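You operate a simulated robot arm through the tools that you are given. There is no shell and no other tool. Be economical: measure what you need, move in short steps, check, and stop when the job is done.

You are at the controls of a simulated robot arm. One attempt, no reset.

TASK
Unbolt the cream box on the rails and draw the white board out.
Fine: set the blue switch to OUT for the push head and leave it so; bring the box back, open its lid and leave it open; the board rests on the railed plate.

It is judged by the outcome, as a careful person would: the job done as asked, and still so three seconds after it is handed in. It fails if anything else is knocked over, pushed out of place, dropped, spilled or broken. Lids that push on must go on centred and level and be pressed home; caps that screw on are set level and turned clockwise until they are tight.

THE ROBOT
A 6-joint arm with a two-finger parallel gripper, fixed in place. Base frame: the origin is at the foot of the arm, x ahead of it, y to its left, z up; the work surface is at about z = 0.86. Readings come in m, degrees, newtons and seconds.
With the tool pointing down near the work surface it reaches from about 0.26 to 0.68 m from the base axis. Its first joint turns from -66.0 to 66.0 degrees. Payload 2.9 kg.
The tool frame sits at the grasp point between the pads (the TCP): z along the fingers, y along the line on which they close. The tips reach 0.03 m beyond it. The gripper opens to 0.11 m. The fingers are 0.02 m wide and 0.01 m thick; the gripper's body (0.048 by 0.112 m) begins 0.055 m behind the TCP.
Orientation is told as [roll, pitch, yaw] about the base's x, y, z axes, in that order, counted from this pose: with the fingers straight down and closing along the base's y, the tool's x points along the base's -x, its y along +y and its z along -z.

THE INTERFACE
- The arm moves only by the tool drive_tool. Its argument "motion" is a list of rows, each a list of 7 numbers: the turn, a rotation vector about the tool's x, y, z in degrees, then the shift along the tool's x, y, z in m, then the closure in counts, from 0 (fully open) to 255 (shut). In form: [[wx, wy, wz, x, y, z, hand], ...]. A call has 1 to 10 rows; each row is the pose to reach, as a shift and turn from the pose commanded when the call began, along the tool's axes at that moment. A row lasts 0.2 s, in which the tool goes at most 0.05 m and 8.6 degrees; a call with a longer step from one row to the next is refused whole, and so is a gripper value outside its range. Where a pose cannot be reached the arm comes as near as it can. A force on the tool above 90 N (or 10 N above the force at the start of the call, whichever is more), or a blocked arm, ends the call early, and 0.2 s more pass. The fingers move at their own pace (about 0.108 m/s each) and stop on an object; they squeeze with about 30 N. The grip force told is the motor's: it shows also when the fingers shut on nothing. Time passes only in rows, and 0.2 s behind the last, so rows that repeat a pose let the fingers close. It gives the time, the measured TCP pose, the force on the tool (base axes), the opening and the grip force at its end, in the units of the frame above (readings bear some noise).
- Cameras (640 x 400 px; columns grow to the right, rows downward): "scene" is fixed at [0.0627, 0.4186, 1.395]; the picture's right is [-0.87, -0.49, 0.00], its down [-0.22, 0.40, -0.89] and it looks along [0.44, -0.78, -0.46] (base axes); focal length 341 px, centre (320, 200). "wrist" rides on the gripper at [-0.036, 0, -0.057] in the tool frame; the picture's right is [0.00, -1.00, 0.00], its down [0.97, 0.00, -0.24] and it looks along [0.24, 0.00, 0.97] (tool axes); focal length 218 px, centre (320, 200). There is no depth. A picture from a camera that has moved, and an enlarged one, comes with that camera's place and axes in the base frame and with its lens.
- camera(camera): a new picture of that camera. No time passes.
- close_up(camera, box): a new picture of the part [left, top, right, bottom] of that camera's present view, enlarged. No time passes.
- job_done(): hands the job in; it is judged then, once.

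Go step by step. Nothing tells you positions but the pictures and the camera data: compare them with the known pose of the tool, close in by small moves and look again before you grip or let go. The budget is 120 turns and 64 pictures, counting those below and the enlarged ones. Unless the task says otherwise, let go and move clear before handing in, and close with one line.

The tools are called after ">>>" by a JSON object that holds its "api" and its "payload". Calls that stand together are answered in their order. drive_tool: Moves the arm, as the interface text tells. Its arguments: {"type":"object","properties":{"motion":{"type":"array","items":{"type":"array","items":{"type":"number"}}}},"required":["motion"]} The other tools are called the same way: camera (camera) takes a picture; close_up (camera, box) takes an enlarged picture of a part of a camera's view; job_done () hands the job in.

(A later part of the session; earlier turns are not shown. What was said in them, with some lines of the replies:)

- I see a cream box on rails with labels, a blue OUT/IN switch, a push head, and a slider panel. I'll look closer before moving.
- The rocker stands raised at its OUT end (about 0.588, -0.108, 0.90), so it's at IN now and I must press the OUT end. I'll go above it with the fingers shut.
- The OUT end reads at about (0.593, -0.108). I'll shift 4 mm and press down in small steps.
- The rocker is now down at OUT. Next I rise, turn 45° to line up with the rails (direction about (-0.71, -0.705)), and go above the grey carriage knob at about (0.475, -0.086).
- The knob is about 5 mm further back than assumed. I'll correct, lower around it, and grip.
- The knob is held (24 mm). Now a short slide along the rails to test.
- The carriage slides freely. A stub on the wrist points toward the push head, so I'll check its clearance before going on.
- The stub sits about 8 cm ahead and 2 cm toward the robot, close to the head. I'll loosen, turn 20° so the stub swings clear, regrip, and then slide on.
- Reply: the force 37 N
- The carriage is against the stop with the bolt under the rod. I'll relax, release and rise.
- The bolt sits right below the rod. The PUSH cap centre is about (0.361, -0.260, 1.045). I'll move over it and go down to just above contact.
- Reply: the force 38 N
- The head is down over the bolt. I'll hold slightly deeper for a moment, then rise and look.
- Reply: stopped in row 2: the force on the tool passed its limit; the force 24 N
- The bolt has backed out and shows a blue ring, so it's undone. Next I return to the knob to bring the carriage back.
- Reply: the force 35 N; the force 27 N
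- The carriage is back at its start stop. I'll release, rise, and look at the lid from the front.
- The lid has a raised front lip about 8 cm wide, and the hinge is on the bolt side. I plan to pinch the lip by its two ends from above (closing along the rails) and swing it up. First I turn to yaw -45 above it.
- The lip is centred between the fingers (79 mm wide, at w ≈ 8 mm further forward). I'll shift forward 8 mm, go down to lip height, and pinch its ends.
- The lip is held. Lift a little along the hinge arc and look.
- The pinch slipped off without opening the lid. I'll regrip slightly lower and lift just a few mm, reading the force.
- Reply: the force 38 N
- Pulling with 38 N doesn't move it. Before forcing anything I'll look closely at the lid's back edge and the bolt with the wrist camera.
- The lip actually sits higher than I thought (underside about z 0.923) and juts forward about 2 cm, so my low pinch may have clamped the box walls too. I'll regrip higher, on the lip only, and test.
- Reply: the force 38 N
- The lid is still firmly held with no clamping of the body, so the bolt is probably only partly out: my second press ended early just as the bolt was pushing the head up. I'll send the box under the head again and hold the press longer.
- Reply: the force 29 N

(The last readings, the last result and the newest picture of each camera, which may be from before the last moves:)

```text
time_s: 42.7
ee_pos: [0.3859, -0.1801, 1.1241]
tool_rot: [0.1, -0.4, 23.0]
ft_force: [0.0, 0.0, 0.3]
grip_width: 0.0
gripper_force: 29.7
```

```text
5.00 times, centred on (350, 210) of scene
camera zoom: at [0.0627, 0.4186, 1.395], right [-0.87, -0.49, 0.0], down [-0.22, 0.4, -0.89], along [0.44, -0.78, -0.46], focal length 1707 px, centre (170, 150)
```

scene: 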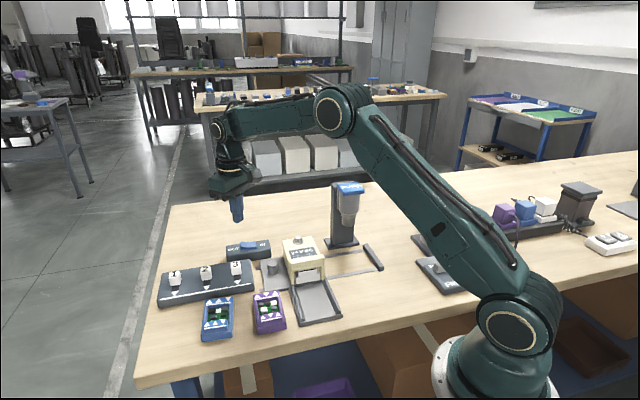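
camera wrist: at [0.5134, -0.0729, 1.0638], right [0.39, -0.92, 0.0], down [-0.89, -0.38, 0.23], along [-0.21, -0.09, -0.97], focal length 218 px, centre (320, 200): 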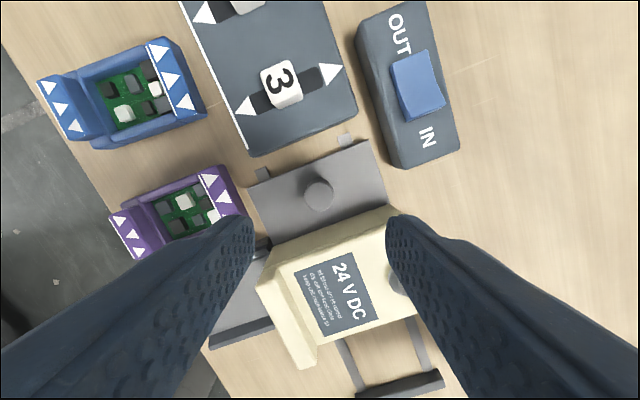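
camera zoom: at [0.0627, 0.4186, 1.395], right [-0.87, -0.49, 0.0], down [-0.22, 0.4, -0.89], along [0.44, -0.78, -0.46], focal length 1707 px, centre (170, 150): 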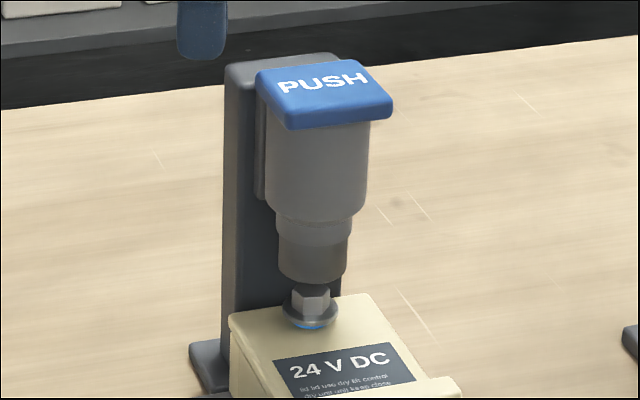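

>>> {"api": "drive_tool", "payload": {"motion": [[0, 0, 0, 0.027, -0.0315, 0, 255], [0, 0, 0, 0.0539, -0.0629, 0, 255], [0, 0, 0, 0.0539, -0.0629, 0.03, 255], [0, 0, 0, 0.0539, -0.0629, 0.045, 255], [0, 0, 0, 0.0539, -0.0629, 0.052, 255], [0, 0, 0, 0.0539, -0.0629, 0.057, 255], [0, 0, 0, 0.0539, -0.0629, 0.061, 255], [0, 0, 0, 0.0539, -0.0629, 0.061, 255], [0, 0, 0, 0.0539, -0.0629, 0.061, 255]]}}

>>> {"api": "close_up", "payload": {"camera": "scene", "box": [310, 170, 390, 250]}}

```text
time_s: 44.7
ee_pos: [0.3616, -0.2569, 1.067]
tool_rot: [-0.4, -0.7, 23.1]
ft_force: [-11.6, 11.6, 60.1]
grip_width: 0.0
gripper_force: 29.3
```

```text
5.00 times, centred on (350, 210) of scene
camera zoom: at [0.0617, 0.4194, 1.3948], right [-0.87, -0.49, 0.0], down [-0.22, 0.4, -0.89], along [0.44, -0.78, -0.46], focal length 1707 px, centre (170, 150)
```

zoom: 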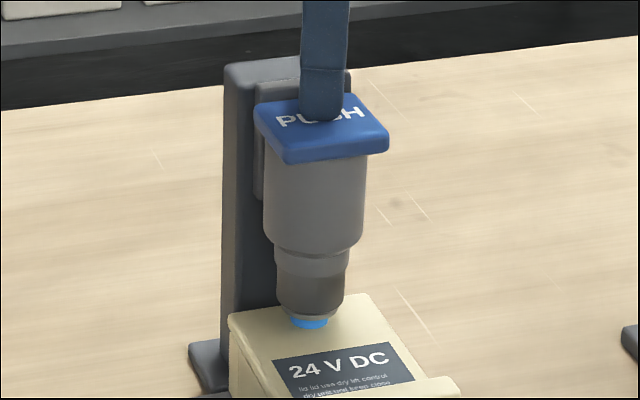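

>>> {"api": "drive_tool", "payload": {"motion": [[0, 0, 0, 0, 0, 0, 255], [0, 0, 0, 0, 0, 0, 255], [0, 0, 0, 0, 0, 0, 255], [0, 0, 0, 0, 0, 0, 255], [0, 0, 0, 0, 0, -0.01, 255], [0, 0, 0, 0, 0, -0.03, 255], [0, 0, 0, 0, 0, -0.06, 255]]}}

>>> {"api": "close_up", "payload": {"camera": "scene", "box": [330, 210, 370, 250]}}

```text
time_s: 45.7
ee_pos: [0.3628, -0.257, 1.0723]
tool_rot: [-0.7, -0.8, 23.1]
ft_force: [-8.5, 6.5, 16.1]
grip_width: 0.0
gripper_force: 30.0
stopped in row 4: the force on the tool passed its limit (the readings are from after the stop); the commanded pose is now the measured one
```

```text
10.00 times, centred on (350, 230) of scene
camera zoom: at [0.0623, 0.4189, 1.3949], right [-0.87, -0.49, 0.0], down [-0.22, 0.4, -0.89], along [0.44, -0.78, -0.46], focal length 3414 px, centre (20, -100)
```

zoom: 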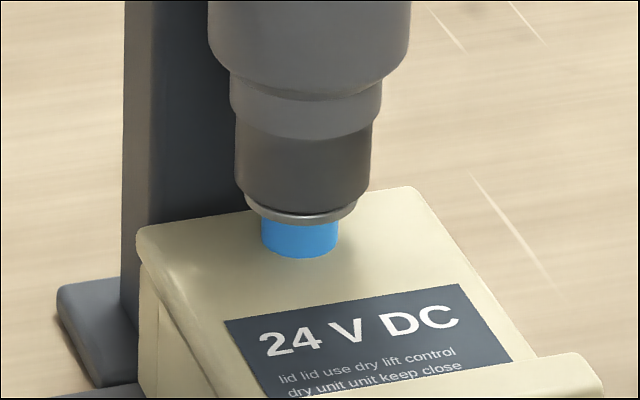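

The hypothesis holds: the bolt is jacking out gradually and its blue shank is showing. I'll keep light pressure on while it climbs.

>>> {"api": "drive_tool", "payload": {"motion": [[0, 0, 0, 0, 0, 0.001, 255], [0, 0, 0, 0, 0, 0.001, 255], [0, 0, 0, 0, 0, 0.0005, 255], [0, 0, 0, 0, 0, 0, 255], [0, 0, 0, 0, 0, -0.001, 255], [0, 0, 0, 0, 0, -0.001, 255]]}}

>>> {"api": "close_up", "payload": {"camera": "scene", "box": [330, 200, 370, 240]}}

```text
time_s: 47.1
ee_pos: [0.3629, -0.2586, 1.0713]
tool_rot: [-0.7, -0.9, 23.1]
ft_force: [-3.7, 2.6, 21.0]
grip_width: 0.0
gripper_force: 29.8
```

```text
10.00 times, centred on (350, 220) of scene
camera zoom: at [0.0624, 0.4188, 1.395], right [-0.87, -0.49, 0.0], down [-0.22, 0.4, -0.89], along [0.44, -0.78, -0.46], focal length 3414 px, centre (20, 0)
```

zoom: 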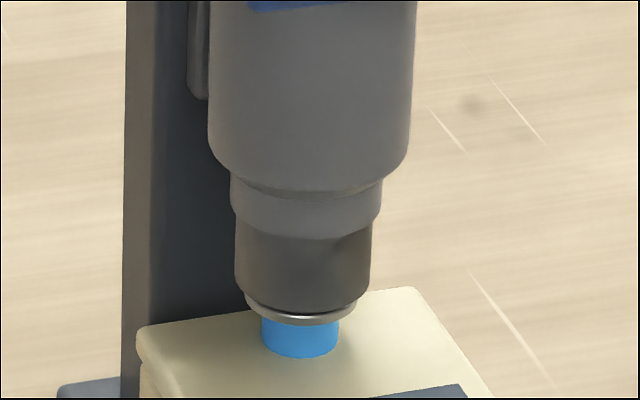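

>>> {"api": "drive_tool", "payload": {"motion": [[0, 0, 0, 0, 0, 0.002, 255], [0, 0, 0, 0, 0, 0.004, 255], [0, 0, 0, 0, 0, 0.004, 255], [0, 0, 0, 0, 0, 0.004, 255], [0, 0, 0, 0, 0, 0.004, 255], [0, 0, 0, 0, 0, 0.004, 255]]}}

```text
time_s: 48.5
ee_pos: [0.3636, -0.2579, 1.0727]
tool_rot: [-1.0, -1.1, 23.0]
ft_force: [-12.1, 9.7, 54.7]
grip_width: 0.0
gripper_force: 29.6
```

>>> {"api": "drive_tool", "payload": {"motion": [[0, 0, 0, 0, 0, 0.001, 255], [0, 0, 0, 0, 0, 0.001, 255], [0, 0, 0, 0, 0, 0.001, 255], [0, 0, 0, 0, 0, 0.001, 255], [0, 0, 0, 0, 0, 0.001, 255], [0, 0, 0, 0, 0, 0.001, 255]]}}

>>> {"api": "close_up", "payload": {"camera": "scene", "box": [330, 200, 370, 240]}}

```text
time_s: 49.9
ee_pos: [0.3632, -0.2587, 1.0722]
tool_rot: [-1.1, -1.1, 22.9]
ft_force: [-14.3, 8.7, 61.3]
grip_width: 0.0
gripper_force: 29.6
```

```text
10.00 times, centred on (350, 220) of scene
camera zoom: at [0.0616, 0.4193, 1.3948], right [-0.87, -0.49, 0.0], down [-0.22, 0.4, -0.89], along [0.44, -0.78, -0.46], focal length 3414 px, centre (20, 0)
```

zoom: 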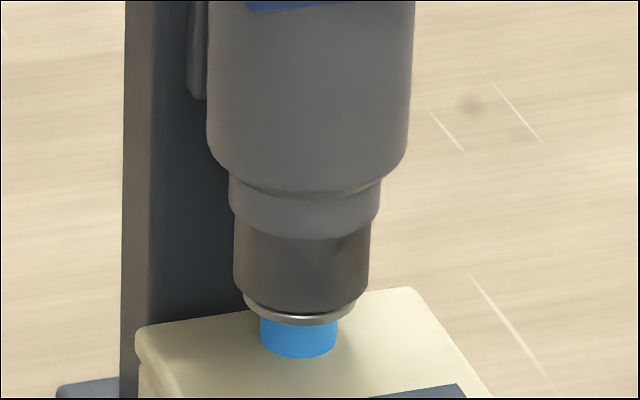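

The bolt is fully out: no further movement at 60 N. I'll release the cap and check the head clears the bolt.

>>> {"api": "drive_tool", "payload": {"motion": [[0, 0, 0, 0, 0, -0.01, 255], [-0.7, 0.3, 0, 0, 0, -0.03, 255], [-1.4, 0.6, 0, 0, 0, -0.06, 255], [-1.4, 0.6, 0, -0.027, 0.032, -0.06, 200], [-1.4, 0.6, 0, -0.0543, 0.0638, -0.06, 140], [-1.4, 0.6, 0, -0.0543, 0.0638, -0.03, 140], [-1.4, 0.6, 0, -0.0543, 0.0638, 0.01, 140], [-1.4, 0.6, 0, -0.0543, 0.0638, 0.05, 140], [-1.4, 0.6, 0, -0.0543, 0.0638, 0.09, 140], [-1.4, 0.6, 0, -0.0543, 0.0638, 0.11, 140]]}}

>>> {"api": "close_up", "payload": {"camera": "scene", "box": [310, 190, 370, 250]}}

>>> {"api": "camera", "payload": {"camera": "wrist"}}

```text
time_s: 52.1
ee_pos: [0.3925, -0.1804, 0.9566]
tool_rot: [0.7, -0.2, 23.0]
ft_force: [0.1, 0.3, 0.4]
grip_width: 0.0498
gripper_force: 0.1
```

```text
6.67 times, centred on (340, 220) of scene
camera zoom: at [0.0627, 0.4186, 1.395], right [-0.87, -0.49, 0.0], down [-0.22, 0.4, -0.89], along [0.44, -0.78, -0.46], focal length 2276 px, centre (187, 67)
```

zoom: 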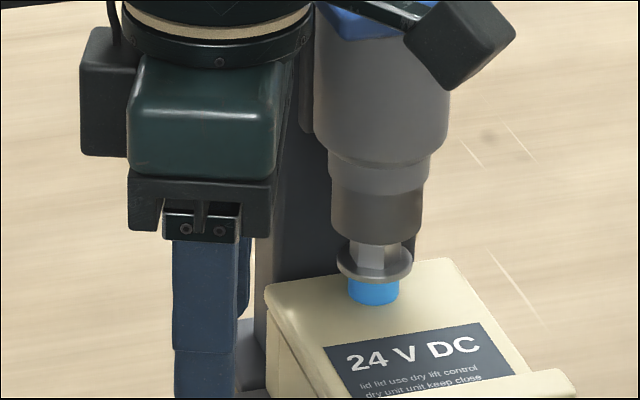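

```text
18 pictures are left
camera wrist: at [0.424, -0.1663, 1.0131], right [0.39, -0.92, -0.01], down [-0.89, -0.38, 0.24], along [-0.22, -0.08, -0.97], focal length 218 px, centre (320, 200)
```

wrist: 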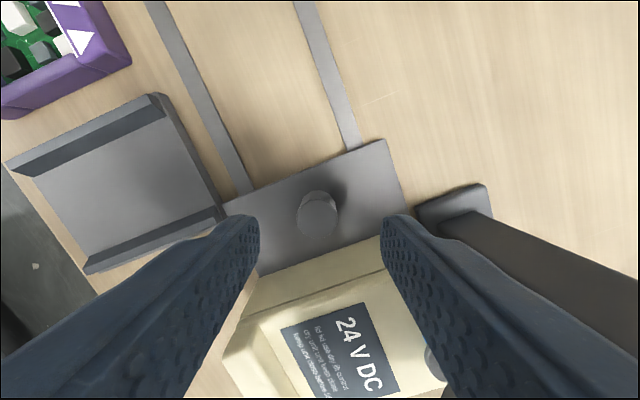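

The head has sprung up clear. Now I regrip the knob (18 pictures left, so I'll be sparing).

>>> {"api": "drive_tool", "payload": {"motion": [[0.56, 0.45, 0, 0.0041, 0.0033, 0.02, 140], [0.56, 0.45, 0, 0.0041, 0.0033, 0.047, 140], [0.56, 0.45, 0, 0.0041, 0.0033, 0.047, 255], [0.56, 0.45, 0, 0.0041, 0.0033, 0.047, 255], [0.56, 0.45, 0, 0.0041, 0.0033, 0.047, 255], [0.56, 0.45, 0, 0.0, 0.0045, 0.047, 255], [0.56, 0.45, 0, -0.007, 0.0075, 0.047, 255]]}}

```text
time_s: 53.7
ee_pos: [0.3961, -0.1703, 0.9114]
tool_rot: [0.0, 0.2, 23.0]
ft_force: [11.8, -12.6, -11.1]
grip_width: 0.0232
gripper_force: 45.5
```

>>> {"api": "drive_tool", "payload": {"motion": [[0, 0, 0, -0.0119, 0.0031, 0.001, 255], [0, 0, 0, -0.0232, 0.0077, 0.001, 255], [0, 0, 0, -0.0345, 0.0122, 0.001, 255], [0, 0, 0, -0.0459, 0.0167, 0.001, 255], [0, 0, 0, -0.0572, 0.0213, 0.001, 255], [0, 0, 0, -0.0685, 0.0258, 0.001, 255], [0, 0, 0, -0.0799, 0.0304, 0.001, 255], [0, 0, 0, -0.0912, 0.0349, 0.001, 255], [0, 0, 0, -0.1025, 0.0394, 0.001, 255], [0, 0, 0, -0.1138, 0.044, 0.001, 255]]}}

```text
time_s: 55.9
ee_pos: [0.4779, -0.0869, 0.9086]
tool_rot: [0.2, 0.6, 22.6]
ft_force: [-19.1, -10.3, 26.0]
grip_width: 0.0234
gripper_force: 44.9
```

>>> {"api": "drive_tool", "payload": {"motion": [[0, 0, 0, 0, 0, -0.002, 255], [0, 0, 0, -0.003, 0.0012, -0.002, 255], [0, 0, 0, -0.003, 0.0012, -0.002, 255]]}}

```text
time_s: 56.7
ee_pos: [0.4817, -0.0862, 0.9084]
tool_rot: [0.0, 0.9, 22.4]
ft_force: [-22.8, -29.1, -10.6]
grip_width: 0.0234
gripper_force: 45.2
```

The carriage is back at its stop. I release, rise, and turn back toward the lip.

>>> {"api": "drive_tool", "payload": {"motion": [[0, 0, 0, 0.003, -0.0012, 0, 150], [0, 0, 0, 0.003, -0.0012, 0, 130], [0, 0, 0, 0.003, -0.0012, -0.04, 130], [0, 0, 8.5, 0.003, -0.0012, -0.08, 100], [0, 0, 17, 0.018, 0.003, -0.11, 60], [0, 0, 25.5, 0.033, 0.008, -0.11, 0], [0, 0, 34, 0.048, 0.013, -0.11, 0], [0, 0, 42.5, 0.063, 0.018, -0.11, 0], [0, 0, 51, 0.078, 0.022, -0.11, 0], [0, 0, 59.5, 0.0918, 0.0261, -0.11, 0]]}}

>>> {"api": "drive_tool", "payload": {"motion": [[0, 0, 8.5, 0, 0, 0, 0], [0, 0, 8.5, 0, 0, 0, 0]]}}

>>> {"api": "camera", "payload": {"camera": "wrist"}}

```text
time_s: 58.9
ee_pos: [0.3889, -0.0946, 1.0217]
tool_rot: [-0.1, 0.3, -36.6]
ft_force: [0.6, 0.8, 1.4]
grip_width: 0.11
gripper_force: 0.0
```

```text
time_s: 59.5
ee_pos: [0.3906, -0.0944, 1.0203]
tool_rot: [-0.2, 0.2, -45.0]
ft_force: [-0.5, 0.9, -1.5]
grip_width: 0.1101
gripper_force: 0.0
```

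```text
17 pictures are left
camera wrist: at [0.4152, -0.1194, 1.0771], right [-0.71, -0.71, 0.0], down [-0.68, 0.69, 0.24], along [-0.17, 0.17, -0.97], focal length 218 px, centre (320, 200)
```

wrist: 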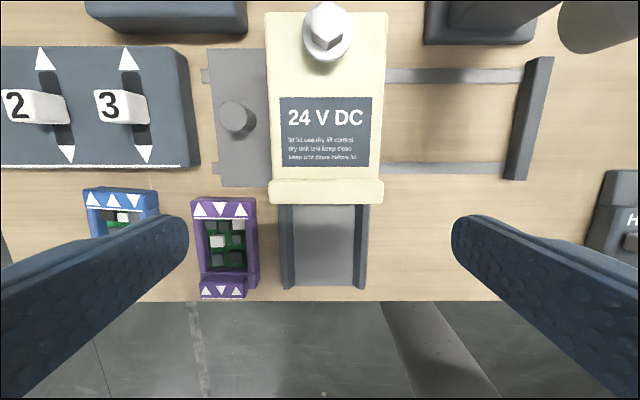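

The lip is 4 mm to the right of centre. I correct, pinch the lip's ends, and lift gently along the arc.

>>> {"api": "drive_tool", "payload": {"motion": [[0, 0, 0, 0, -0.004, 0.03, 0], [0, 0, 0, 0, -0.004, 0.055, 0], [0, 0, 0, 0, -0.004, 0.069, 0], [0, 0, 0, 0, -0.004, 0.069, 60], [0, 0, 0, 0, -0.004, 0.069, 255], [0, 0, 0, 0, -0.004, 0.069, 255], [0, 0, 0, -0.0003, -0.004, 0.064, 255], [0, 0, 0, -0.0015, -0.004, 0.055, 255], [0, 0, 0, -0.0035, -0.004, 0.045, 255], [0, 0, 0, -0.006, -0.004, 0.036, 255]]}}

>>> {"api": "close_up", "payload": {"camera": "scene", "box": [255, 200, 355, 290]}}

```text
time_s: 61.7
ee_pos: [0.3906, -0.1, 0.9861]
tool_rot: [-0.1, 0.0, -45.0]
ft_force: [0.5, -0.4, 0.2]
grip_width: 0.0
gripper_force: 37.9
```

```text
4.44 times, centred on (305, 245) of scene
camera zoom: at [0.0627, 0.4186, 1.395], right [-0.87, -0.49, 0.0], down [-0.22, 0.4, -0.89], along [0.44, -0.78, -0.46], focal length 1517 px, centre (387, 0)
```

zoom: 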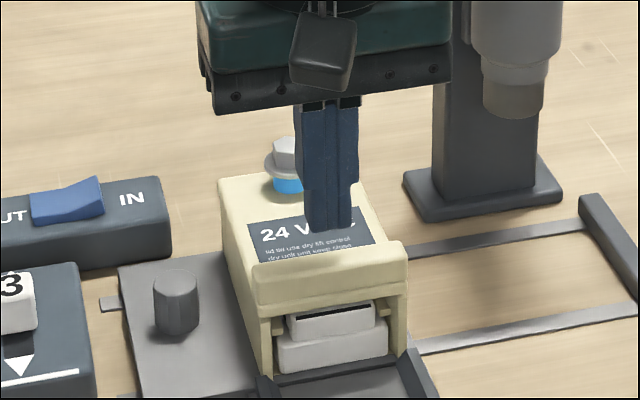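

Slipped again. I'll regrip lower with the full pad and lift a few mm to read the force now that the bolt is out.

>>> {"api": "drive_tool", "payload": {"motion": [[0, 0, 0, 0.003, 0, 0, 0], [0, 0, 0, 0.006, 0, 0, 0], [0, 0, 0, 0.006, 0, 0.0, 0], [0, 0, 0, 0.006, 0, 0.03, 0], [0, 0, 0, 0.006, 0, 0.047, 60], [0, 0, 0, 0.006, 0, 0.047, 255], [0, 0, 0, 0.006, 0, 0.047, 255], [0, 0, 0, 0.006, 0, 0.045, 255], [0, 0, 0, 0.006, 0, 0.043, 255]]}}

```text
time_s: 63.7
ee_pos: [0.3862, -0.0967, 0.9396]
tool_rot: [-0.3, 0.5, -45.0]
ft_force: [6.6, -5.1, -37.5]
grip_width: 0.0775
gripper_force: 45.4
```

The lip end still won't move at 37 N, so this bar may be on the hinge side, leaving the free edge at the bolt. I'll test that end by gripping the protruding bolt and lifting gently.

>>> {"api": "drive_tool", "payload": {"motion": [[0, 0, 0, 0, 0, 0, 40], [0, 0, 0, 0, 0, -0.01, 40], [0, 0, 0, 0, 0, -0.05, 100], [0, 0, 0, -0.03, 0, -0.07, 140], [0, 0, 0, -0.06, 0.0005, -0.07, 140], [0, 0, 0, -0.089, 0.001, -0.07, 140], [0, 0, 0, -0.089, 0.001, -0.065, 140]]}}

>>> {"api": "camera", "payload": {"camera": "wrist"}}

>>> {"api": "close_up", "payload": {"camera": "scene", "box": [265, 205, 345, 275]}}

```text
time_s: 65.3
ee_pos: [0.4511, -0.1583, 1.0062]
tool_rot: [-0.2, 0.2, -45.0]
ft_force: [0.0, 0.0, 0.5]
grip_width: 0.0497
gripper_force: 0.0
```

```text
15 pictures are left
camera wrist: at [0.4759, -0.184, 1.0634], right [-0.71, -0.71, 0.0], down [-0.69, 0.69, 0.24], along [-0.17, 0.17, -0.97], focal length 218 px, centre (320, 200)
```

wrist: 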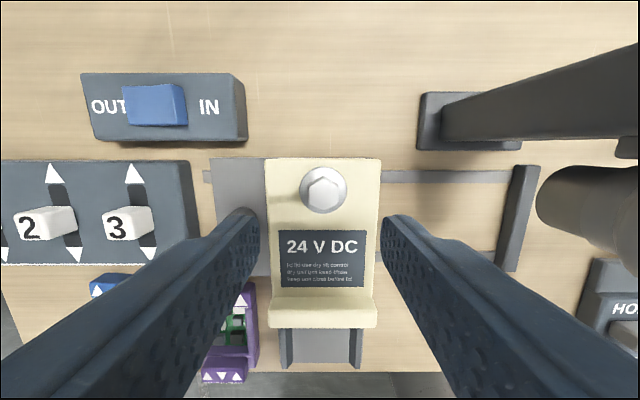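

```text
5.71 times, centred on (305, 240) of scene
camera zoom: at [0.0628, 0.4186, 1.395], right [-0.87, -0.49, 0.0], down [-0.22, 0.4, -0.89], along [0.44, -0.78, -0.46], focal length 1951 px, centre (406, -29)
```

zoom: 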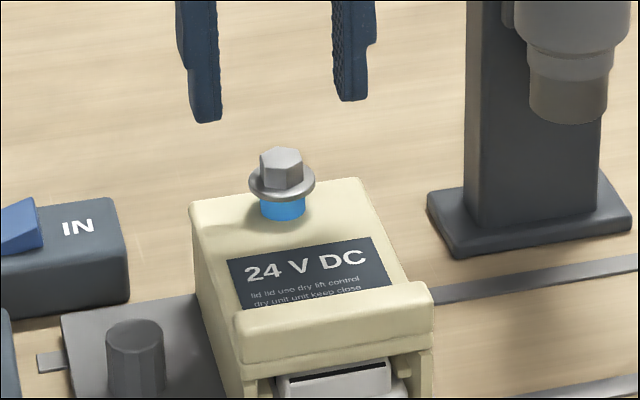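

The bolt is about 12 mm further back than the tool. I shift, grip it just above the lid, and give a small test lift.

>>> {"api": "drive_tool", "payload": {"motion": [[0, 0, 0, -0.012, -0.002, 0, 140], [0, 0, 0, -0.012, -0.002, 0.02, 140], [0, 0, 0, -0.012, -0.002, 0.035, 140], [0, 0, 0, -0.012, -0.002, 0.04, 140], [0, 0, 0, -0.012, -0.002, 0.04, 255], [0, 0, 0, -0.012, -0.002, 0.04, 255], [0, 0, 0, -0.012, -0.002, 0.04, 255], [0, 0, 0, -0.012, -0.002, 0.037, 255], [0, 0, 0, -0.012, -0.002, 0.034, 255]]}}

```text
time_s: 67.3
ee_pos: [0.4563, -0.1686, 0.9708]
tool_rot: [-0.3, 0.6, -45.0]
ft_force: [4.0, -2.5, -29.5]
grip_width: 0.0185
gripper_force: 45.1
```

>>> {"api": "close_up", "payload": {"camera": "scene", "box": [265, 205, 345, 275]}}

```text
5.71 times, centred on (305, 240) of scene
camera zoom: at [0.0633, 0.4183, 1.3951], right [-0.87, -0.49, 0.0], down [-0.22, 0.4, -0.89], along [0.44, -0.78, -0.46], focal length 1951 px, centre (406, -29)
```

zoom: 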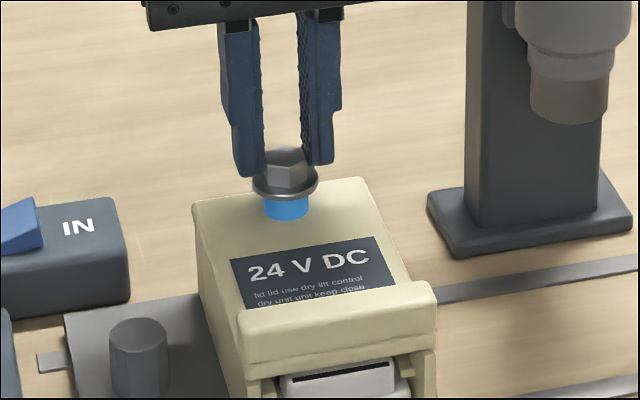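

Neither bolt nor lid moved there. The lid hinge may simply be stiff or damped, so I'll return to the lip and try a slow sustained pull, watching whether the force decays.

>>> {"api": "drive_tool", "payload": {"motion": [[0, 0, 0, 0, 0, 0.005, 130], [0, 0, 0, 0, 0, 0, 100], [0, 0, 0, 0, 0, -0.03, 60], [0, 0, 0, 0.035, 0, -0.04, 0], [0, 0, 0, 0.07, 0, -0.04, 0], [0, 0, 0, 0.101, 0, -0.035, 0], [0, 0, 0, 0.101, 0, 0, 0], [0, 0, 0, 0.101, 0, 0.023, 0], [0, 0, 0, 0.101, 0, 0.023, 60], [0, 0, 0, 0.101, 0, 0.023, 150]]}}

>>> {"api": "drive_tool", "payload": {"motion": [[0, 0, 0, 0, 0, 0, 255], [0, 0, 0, 0, 0, 0, 255], [0, 0, 0, 0, 0, -0.001, 255], [0, 0, 0, 0, 0, -0.002, 255]]}}

>>> {"api": "drive_tool", "payload": {"motion": [[0, 0, 0, 0, 0, 0, 255], [0, 0, 0, 0, 0, 0, 255], [0, 0, 0, 0, 0, 0, 255], [0, 0, 0, 0, 0, 0, 255], [0, 0, 0, 0, 0, 0, 255], [0, 0, 0, 0, 0, 0, 255]]}}

```text
time_s: 69.5
ee_pos: [0.3868, -0.0964, 0.9509]
tool_rot: [-0.1, 0.3, -44.9]
ft_force: [0.4, 1.2, -3.8]
grip_width: 0.0777
gripper_force: 44.7
```

```text
time_s: 70.5
ee_pos: [0.3861, -0.0959, 0.9517]
tool_rot: [-0.3, 0.5, -45.1]
ft_force: [8.4, -4.5, -36.1]
grip_width: 0.0778
gripper_force: 45.0
```

```text
time_s: 71.9
ee_pos: [0.3862, -0.0976, 0.9515]
tool_rot: [-0.2, 0.5, -44.9]
ft_force: [4.0, -2.1, -35.2]
grip_width: 0.0776
gripper_force: 45.6
```

The lid stays firmly shut with no creep. I'll release, move up out of view, and take a high-zoom look at the lid seam, front and side.

>>> {"api": "drive_tool", "payload": {"motion": [[0, 0, 0, 0, 0, 0.001, 40], [0, 0, 0, 0, 0, 0, 0], [0, 0, 0, 0, 0, -0.04, 0], [0, 0, 0, 0, 0, -0.09, 0], [0, 0, 0, 0, 0, -0.14, 0], [0, 0, 0, 0, 0, -0.18, 0]]}}

>>> {"api": "close_up", "payload": {"camera": "scene", "box": [280, 230, 335, 285]}}

```text
time_s: 73.3
ee_pos: [0.3863, -0.0971, 1.1313]
tool_rot: [-0.2, 0.3, -44.9]
ft_force: [0.0, -0.2, 0.3]
grip_width: 0.1098
gripper_force: 0.0
```

```text
7.27 times, centred on (308, 258) of scene
camera zoom: at [0.0627, 0.4186, 1.395], right [-0.87, -0.49, 0.0], down [-0.22, 0.4, -0.89], along [0.44, -0.78, -0.46], focal length 2483 px, centre (411, -218)
```

zoom: 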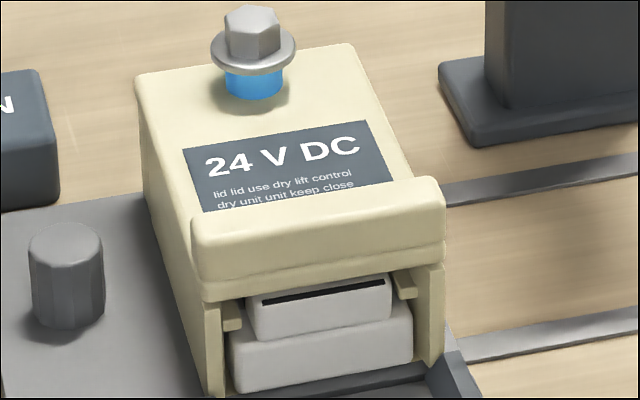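

There's no visible latch: the lid looks like a slab with a raised bar at the front, about flush with the walls. It may slide rather than lift. I'll pinch the bar again and test a gentle push backward, then forward, reading forces.

>>> {"api": "drive_tool", "payload": {"motion": [[0, 0, 0, 0, 0, 0.045, 0], [0, 0, 0, 0, 0, 0.09, 0], [0, 0, 0, 0, 0, 0.135, 0], [0, 0, 0, 0, 0, 0.165, 0], [0, 0, 0, 0, 0, 0.181, 30], [0, 0, 0, 0, 0, 0.181, 60], [0, 0, 0, 0, 0, 0.181, 255], [0, 0, 0, 0, 0, 0.181, 255], [0, 0, 0, -0.002, 0, 0.181, 255], [0, 0, 0, -0.004, 0, 0.181, 255]]}}

>>> {"api": "drive_tool", "payload": {"motion": [[0, 0, 0, 0.002, 0, 0, 255], [0, 0, 0, 0.004, 0, 0, 255], [0, 0, 0, 0.006, 0, 0, 255], [0, 0, 0, 0.008, 0, 0, 255]]}}

```text
time_s: 75.5
ee_pos: [0.3871, -0.1003, 0.9504]
tool_rot: [-0.2, 0.4, -44.9]
ft_force: [1.0, 3.6, -14.1]
grip_width: 0.0778
gripper_force: 44.9
```

```text
time_s: 76.5
ee_pos: [0.3854, -0.0957, 0.9516]
tool_rot: [-0.1, -0.1, -45.2]
ft_force: [17.9, -16.0, -28.9]
grip_width: 0.078
gripper_force: 45.2
```

Backward showed almost no resistance while forward did. I'll push further backward.

>>> {"api": "drive_tool", "payload": {"motion": [[0, 0, 0, -0.004, 0, 0.001, 255], [0, 0, 0, -0.008, 0, 0.001, 255], [0, 0, 0, -0.011, 0, 0.001, 255], [0, 0, 0, -0.014, 0, 0.001, 255]]}}

```text
time_s: 77.5
ee_pos: [0.394, -0.1047, 0.9517]
tool_rot: [0.0, 0.0, -44.9]
ft_force: [-1.2, 0.4, 25.0]
grip_width: 0.0773
gripper_force: 44.9
```

>>> {"api": "close_up", "payload": {"camera": "scene", "box": [270, 215, 345, 290]}}

```text
5.33 times, centred on (308, 252) of scene
camera zoom: at [0.0624, 0.4186, 1.395], right [-0.87, -0.49, 0.0], down [-0.22, 0.4, -0.89], along [0.44, -0.78, -0.46], focal length 1821 px, centre (387, -80)
```

zoom: 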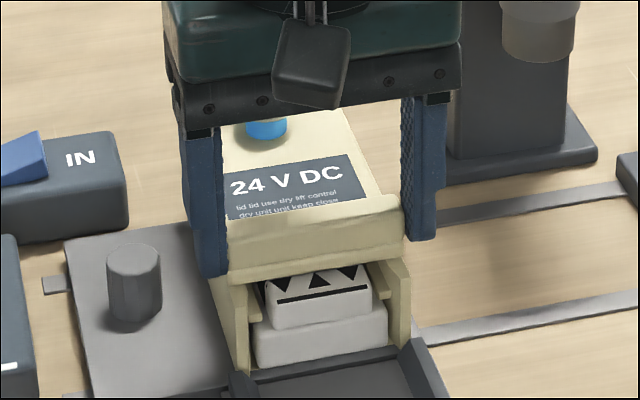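

The lid slides back: the board's arrow marks have appeared underneath. I'll keep sliding it backward.

>>> {"api": "drive_tool", "payload": {"motion": [[0, 0, 0, 0, 0, -0.0015, 255], [0, 0, 0, -0.008, 0, -0.0015, 255], [0, 0, 0, -0.016, 0, -0.0015, 255], [0, 0, 0, -0.024, 0, -0.0015, 255], [0, 0, 0, -0.032, 0, -0.0015, 255], [0, 0, 0, -0.04, 0, -0.0015, 255], [0, 0, 0, -0.048, 0, -0.0015, 255]]}}

```text
time_s: 79.1
ee_pos: [0.4257, -0.1382, 0.9514]
tool_rot: [-0.2, 0.3, -44.8]
ft_force: [1.3, 2.5, -1.2]
grip_width: 0.0779
gripper_force: 44.7
```

>>> {"api": "drive_tool", "payload": {"motion": [[0, 0, 0, -0.007, 0, 0, 255], [0, 0, 0, -0.014, 0, 0, 255], [0, 0, 0, -0.021, 0, 0, 255], [0, 0, 0, -0.028, 0, 0, 255]]}}

>>> {"api": "close_up", "payload": {"camera": "scene", "box": [250, 190, 350, 290]}}

```text
time_s: 80.1
ee_pos: [0.4465, -0.1577, 0.9505]
tool_rot: [-0.2, 0.3, -44.9]
ft_force: [1.5, 1.0, 0.2]
grip_width: 0.0778
gripper_force: 45.3
```

```text
4.00 times, centred on (300, 240) of scene
camera zoom: at [0.0628, 0.4186, 1.395], right [-0.87, -0.49, 0.0], down [-0.22, 0.4, -0.89], along [0.44, -0.78, -0.46], focal length 1366 px, centre (400, 40)
```

zoom: 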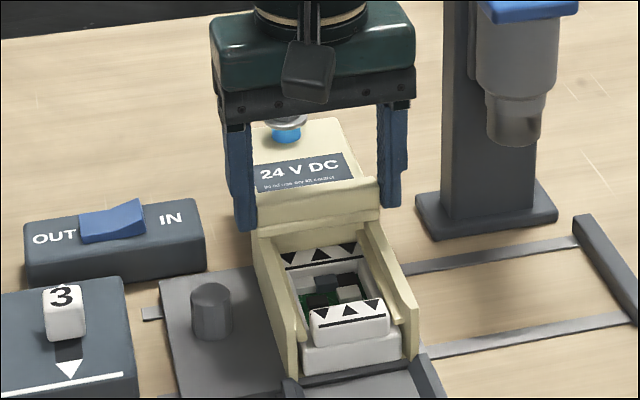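

Lid's now about 8.5 cm back and the board is uncovered. I'll push slightly further to find the end stop.

>>> {"api": "drive_tool", "payload": {"motion": [[0, 0, 0, -0.003, 0, 0, 255], [0, 0, 0, -0.006, 0, 0, 255], [0, 0, 0, -0.009, 0, 0, 255]]}}

```text
time_s: 80.9
ee_pos: [0.4505, -0.1622, 0.9512]
tool_rot: [-0.3, 0.7, -44.8]
ft_force: [-19.9, 21.8, 15.6]
grip_width: 0.0778
gripper_force: 44.7
```

The end stop is reached and the lid is fully open. I release, rise, and look at the board from above.

>>> {"api": "drive_tool", "payload": {"motion": [[0, 0, 0, 0.003, 0, 0, 255], [0, 0, 0, 0.003, 0, 0, 60], [0, 0, 0, 0.003, 0, 0, 40], [0, 0, 0, 0.003, 0, -0.03, 40], [0, 0, 0, 0.003, 0, -0.06, 40], [0, 0, 0, 0.04, 0, -0.06, 40], [0, 0, 0, 0.08, 0, -0.06, 40]]}}

>>> {"api": "close_up", "payload": {"camera": "wrist", "box": [220, 60, 420, 300]}}

>>> {"api": "close_up", "payload": {"camera": "scene", "box": [265, 220, 345, 300]}}

```text
time_s: 82.5
ee_pos: [0.3953, -0.1063, 1.0115]
tool_rot: [-0.2, 0.1, -44.9]
ft_force: [0.8, 0.5, -0.2]
grip_width: 0.0928
gripper_force: 0.0
```

```text
1.67 times, centred on (320, 180) of wrist
camera zoom: at [0.4211, -0.132, 1.0676], right [-0.71, -0.71, 0.0], down [-0.69, 0.69, 0.24], along [-0.17, 0.17, -0.97], focal length 364 px, centre (320, 233)
```

zoom: 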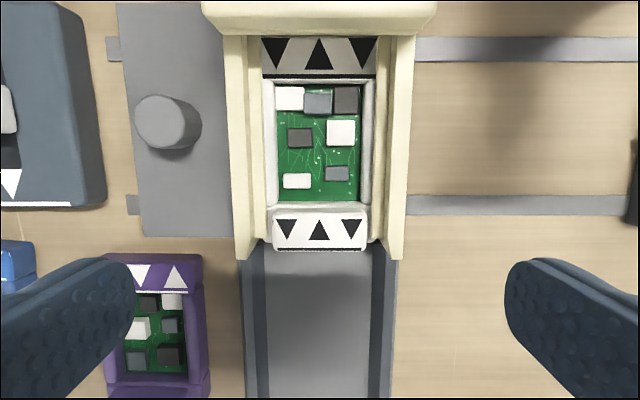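

```text
5.00 times, centred on (305, 260) of scene
camera zoom: at [0.0628, 0.4186, 1.395], right [-0.87, -0.49, 0.0], down [-0.22, 0.4, -0.89], along [0.44, -0.78, -0.46], focal length 1707 px, centre (395, -100)
```

zoom: 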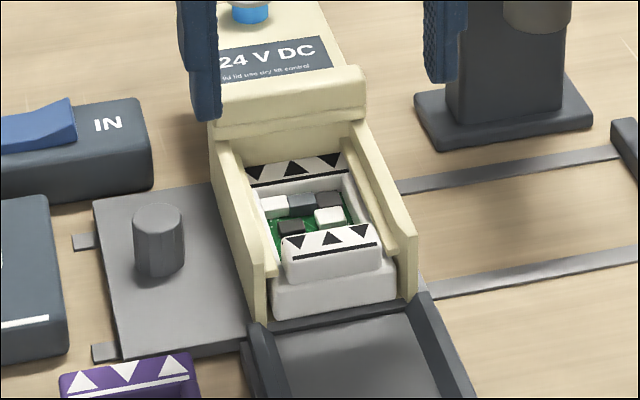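

The board's raised white handle (top about z 0.904, 14 mm thick, centre w ≈ -0.351) is exposed. I'll turn 90° so the fingers close front-to-back on it.

>>> {"api": "drive_tool", "payload": {"motion": [[0, 0, -8.5, 0.0057, 0, 0, 120], [0, 0, -17, 0.0057, 0, 0, 195], [0, 0, -25.5, 0.0057, 0, 0, 195], [0, 0, -34, 0.0057, 0, 0, 195], [0, 0, -42.5, 0.0057, 0, 0, 195], [0, 0, -51, 0.0057, 0, 0, 195], [0, 0, -59.5, 0.0057, 0, 0, 195], [0, 0, -68, 0.0057, 0, 0, 195], [0, 0, -76.5, 0.0057, 0, 0, 195], [0, 0, -85, 0.0057, 0, 0, 195]]}}

>>> {"api": "drive_tool", "payload": {"motion": [[0, 0, -5, 0, 0, 0.02, 195], [0, 0, -5, 0, 0, 0.05, 195], [0, 0, -5, 0, 0, 0.065, 195], [0, 0, -5, 0, 0, 0.065, 195]]}}

>>> {"api": "close_up", "payload": {"camera": "scene", "box": [275, 220, 345, 290]}}

>>> {"api": "camera", "payload": {"camera": "wrist"}}

```text
time_s: 84.7
ee_pos: [0.3925, -0.1035, 1.0111]
tool_rot: [0.2, 0.2, 40.2]
ft_force: [1.0, 0.5, 0.2]
grip_width: 0.0261
gripper_force: 0.0
```

```text
time_s: 85.7
ee_pos: [0.3914, -0.1043, 0.9451]
tool_rot: [0.3, 0.2, 45.1]
ft_force: [-0.6, -0.5, -0.1]
grip_width: 0.0259
gripper_force: 0.1
```

```text
5.71 times, centred on (310, 255) of scene
camera zoom: at [0.0627, 0.4186, 1.395], right [-0.87, -0.49, 0.0], down [-0.22, 0.4, -0.89], along [0.44, -0.78, -0.46], focal length 1951 px, centre (377, -114)
```

zoom: 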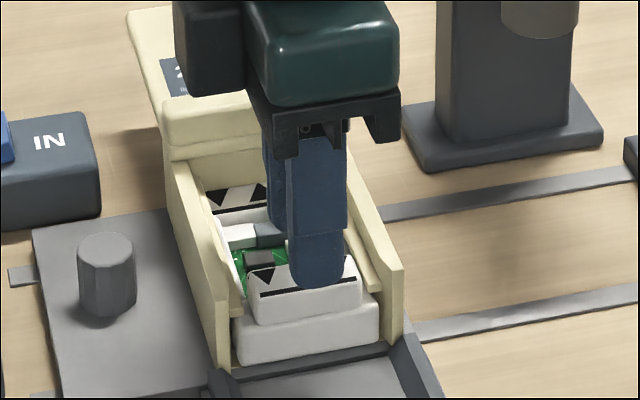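

```text
6 pictures are left
camera wrist: at [0.4176, -0.0786, 1.003], right [0.71, -0.71, 0.0], down [-0.68, -0.69, 0.24], along [-0.17, -0.17, -0.97], focal length 218 px, centre (320, 200)
```

wrist: 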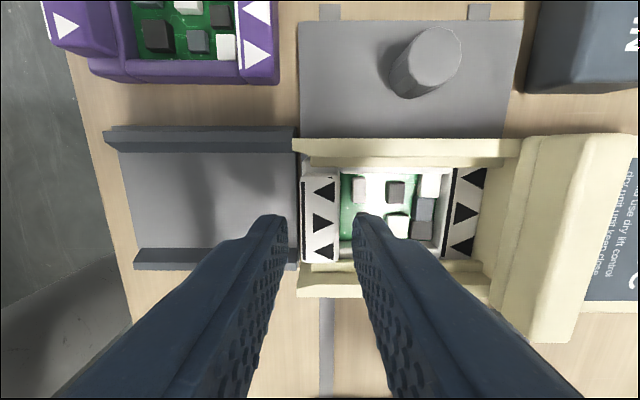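

The handle is centred between the fingers. I lower to about 6–9 mm of engagement, watching the force.

>>> {"api": "drive_tool", "payload": {"motion": [[0, 0, 0, 0, 0.0005, 0.008, 195], [0, 0, 0, 0, 0.0005, 0.014, 195], [0, 0, 0, 0, 0.0005, 0.018, 195], [0, 0, 0, 0, 0.0005, 0.02, 195]]}}

```text
time_s: 86.7
ee_pos: [0.3931, -0.103, 0.9273]
tool_rot: [0.3, 0.3, 45.0]
ft_force: [0.2, 0.7, 0.7]
grip_width: 0.0261
gripper_force: 0.1
```

>>> {"api": "drive_tool", "payload": {"motion": [[0, 0, 0, 0, 0, 0.001, 195], [0, 0, 0, 0, 0, 0.0025, 195], [0, 0, 0, 0, 0, 0.0025, 255], [0, 0, 0, 0, 0, 0.0025, 255], [0, 0, 0, 0, 0, 0.0025, 255]]}}

```text
time_s: 87.9
ee_pos: [0.3923, -0.1032, 0.9244]
tool_rot: [0.3, 0.1, 45.0]
ft_force: [-0.5, 0.2, 4.3]
grip_width: 0.0185
gripper_force: 29.9
```

The handle is gripped (18.5 mm). I draw it forward along the tray: a first short pull.

>>> {"api": "drive_tool", "payload": {"motion": [[0, 0, 0, 0, 0.006, 0, 255], [0, 0, 0, 0, 0.012, 0, 255], [0, 0, 0, 0, 0.02, 0, 255], [0, 0, 0, 0, 0.03, 0, 255]]}}

>>> {"api": "close_up", "payload": {"camera": "scene", "box": [265, 220, 355, 330]}}

```text
time_s: 88.9
ee_pos: [0.3707, -0.0813, 0.9233]
tool_rot: [-0.1, 0.1, 45.0]
ft_force: [4.0, -4.1, 14.8]
grip_width: 0.0183
gripper_force: 30.4
```

```text
3.64 times, centred on (310, 275) of scene
camera zoom: at [0.0627, 0.4185, 1.3951], right [-0.87, -0.49, 0.0], down [-0.22, 0.4, -0.89], along [0.44, -0.78, -0.46], focal length 1241 px, centre (356, -73)
```

zoom: 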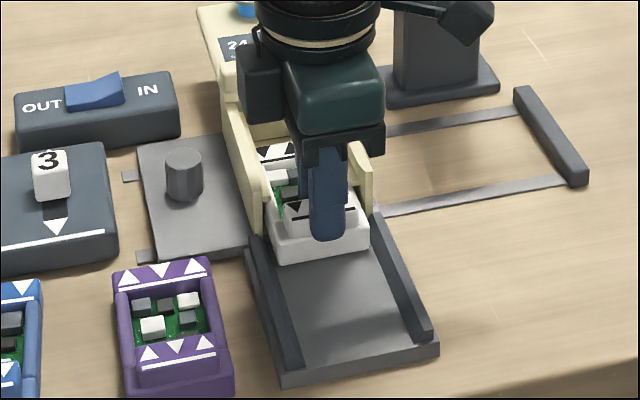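

>>> {"api": "drive_tool", "payload": {"motion": [[0, 0, 0, 0, 0.008, -0.0008, 255], [0, 0, 0, 0, 0.016, -0.0008, 255], [0, 0, 0, 0, 0.024, -0.0008, 255], [0, 0, 0, 0, 0.032, -0.0008, 255], [0, 0, 0, 0, 0.04, -0.0008, 255], [0, 0, 0, 0, 0.048, -0.0008, 255], [0, 0, 0, 0, 0.055, -0.0008, 255]]}}

>>> {"api": "close_up", "payload": {"camera": "scene", "box": [255, 220, 355, 330]}}

```text
time_s: 90.5
ee_pos: [0.3323, -0.043, 0.9251]
tool_rot: [0.3, 0.1, 44.9]
ft_force: [0.1, 0.3, 0.0]
grip_width: 0.0184
gripper_force: 30.4
```

```text
3.64 times, centred on (305, 275) of scene
camera zoom: at [0.0628, 0.4186, 1.395], right [-0.87, -0.49, 0.0], down [-0.22, 0.4, -0.89], along [0.44, -0.78, -0.46], focal length 1241 px, centre (374, -73)
```

zoom: 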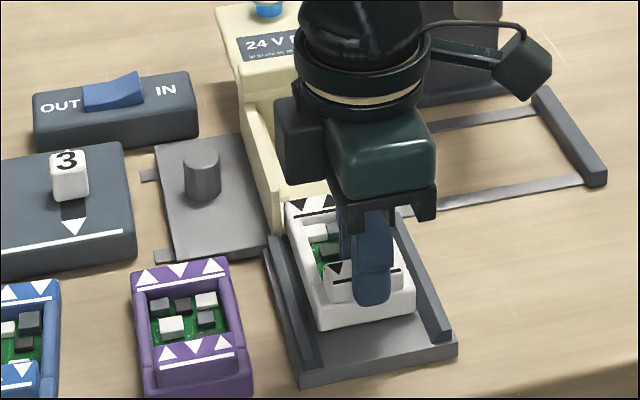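

The board is almost out, with its rear still at the box mouth and about 3 cm of tray left. I pull 16 mm more, then let go and rise.

>>> {"api": "drive_tool", "payload": {"motion": [[0, 0, 0, 0, 0.006, 0, 255], [0, 0, 0, 0, 0.011, 0, 255], [0, 0, 0, 0, 0.016, 0, 255], [0, 0, 0, 0, 0.016, 0.0005, 255], [0, 0, 0, 0, 0.016, 0.0005, 200], [0, 0, 0, 0, 0.016, 0.0005, 195], [0, 0, 0, 0, 0.016, -0.03, 195], [0, 0, 0, 0, 0.016, -0.07, 195], [0, 0, 0, 0, 0.016, -0.11, 195], [0, 0, 0, 0, 0.016, -0.15, 195]]}}

>>> {"api": "close_up", "payload": {"camera": "scene", "box": [220, 190, 380, 330]}}

>>> {"api": "camera", "payload": {"camera": "wrist"}}

```text
time_s: 92.7
ee_pos: [0.3201, -0.031, 1.0753]
tool_rot: [0.3, 0.1, 44.9]
ft_force: [0.3, 0.7, -0.8]
grip_width: 0.026
gripper_force: 0.0
```

```text
2.86 times, centred on (300, 260) of scene
camera zoom: at [0.0627, 0.4186, 1.395], right [-0.87, -0.49, 0.0], down [-0.22, 0.4, -0.89], along [0.44, -0.78, -0.46], focal length 975 px, centre (377, 29)
```

zoom: 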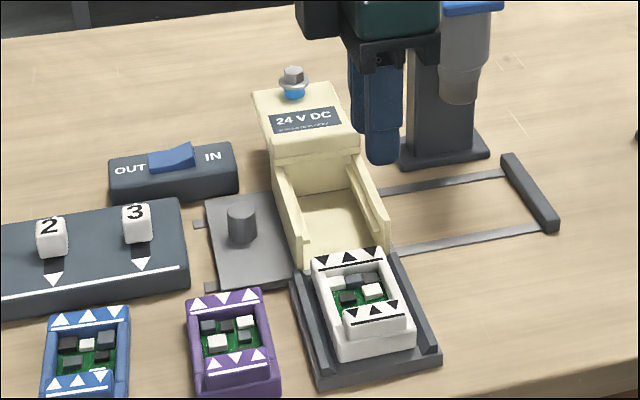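

```text
2 pictures are left
camera wrist: at [0.3463, -0.0062, 1.1319], right [0.71, -0.71, 0.0], down [-0.68, -0.69, 0.24], along [-0.17, -0.17, -0.97], focal length 218 px, centre (320, 200)
```

wrist: 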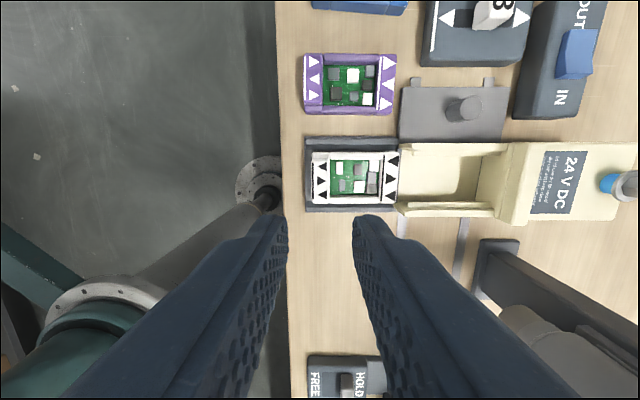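

The board rests level on the railed plate, clear of the box. The lid is slid fully back, the bolt is out, the carriage is home and the switch is on OUT. The gripper is clear, so I'm handing in.

>>> {"api": "job_done", "payload": {}}

```text
The job is handed in.
```

The box is unbolted and back at its start stop with the lid slid fully open, the white board rests on the railed plate, and the blue switch is left at OUT.
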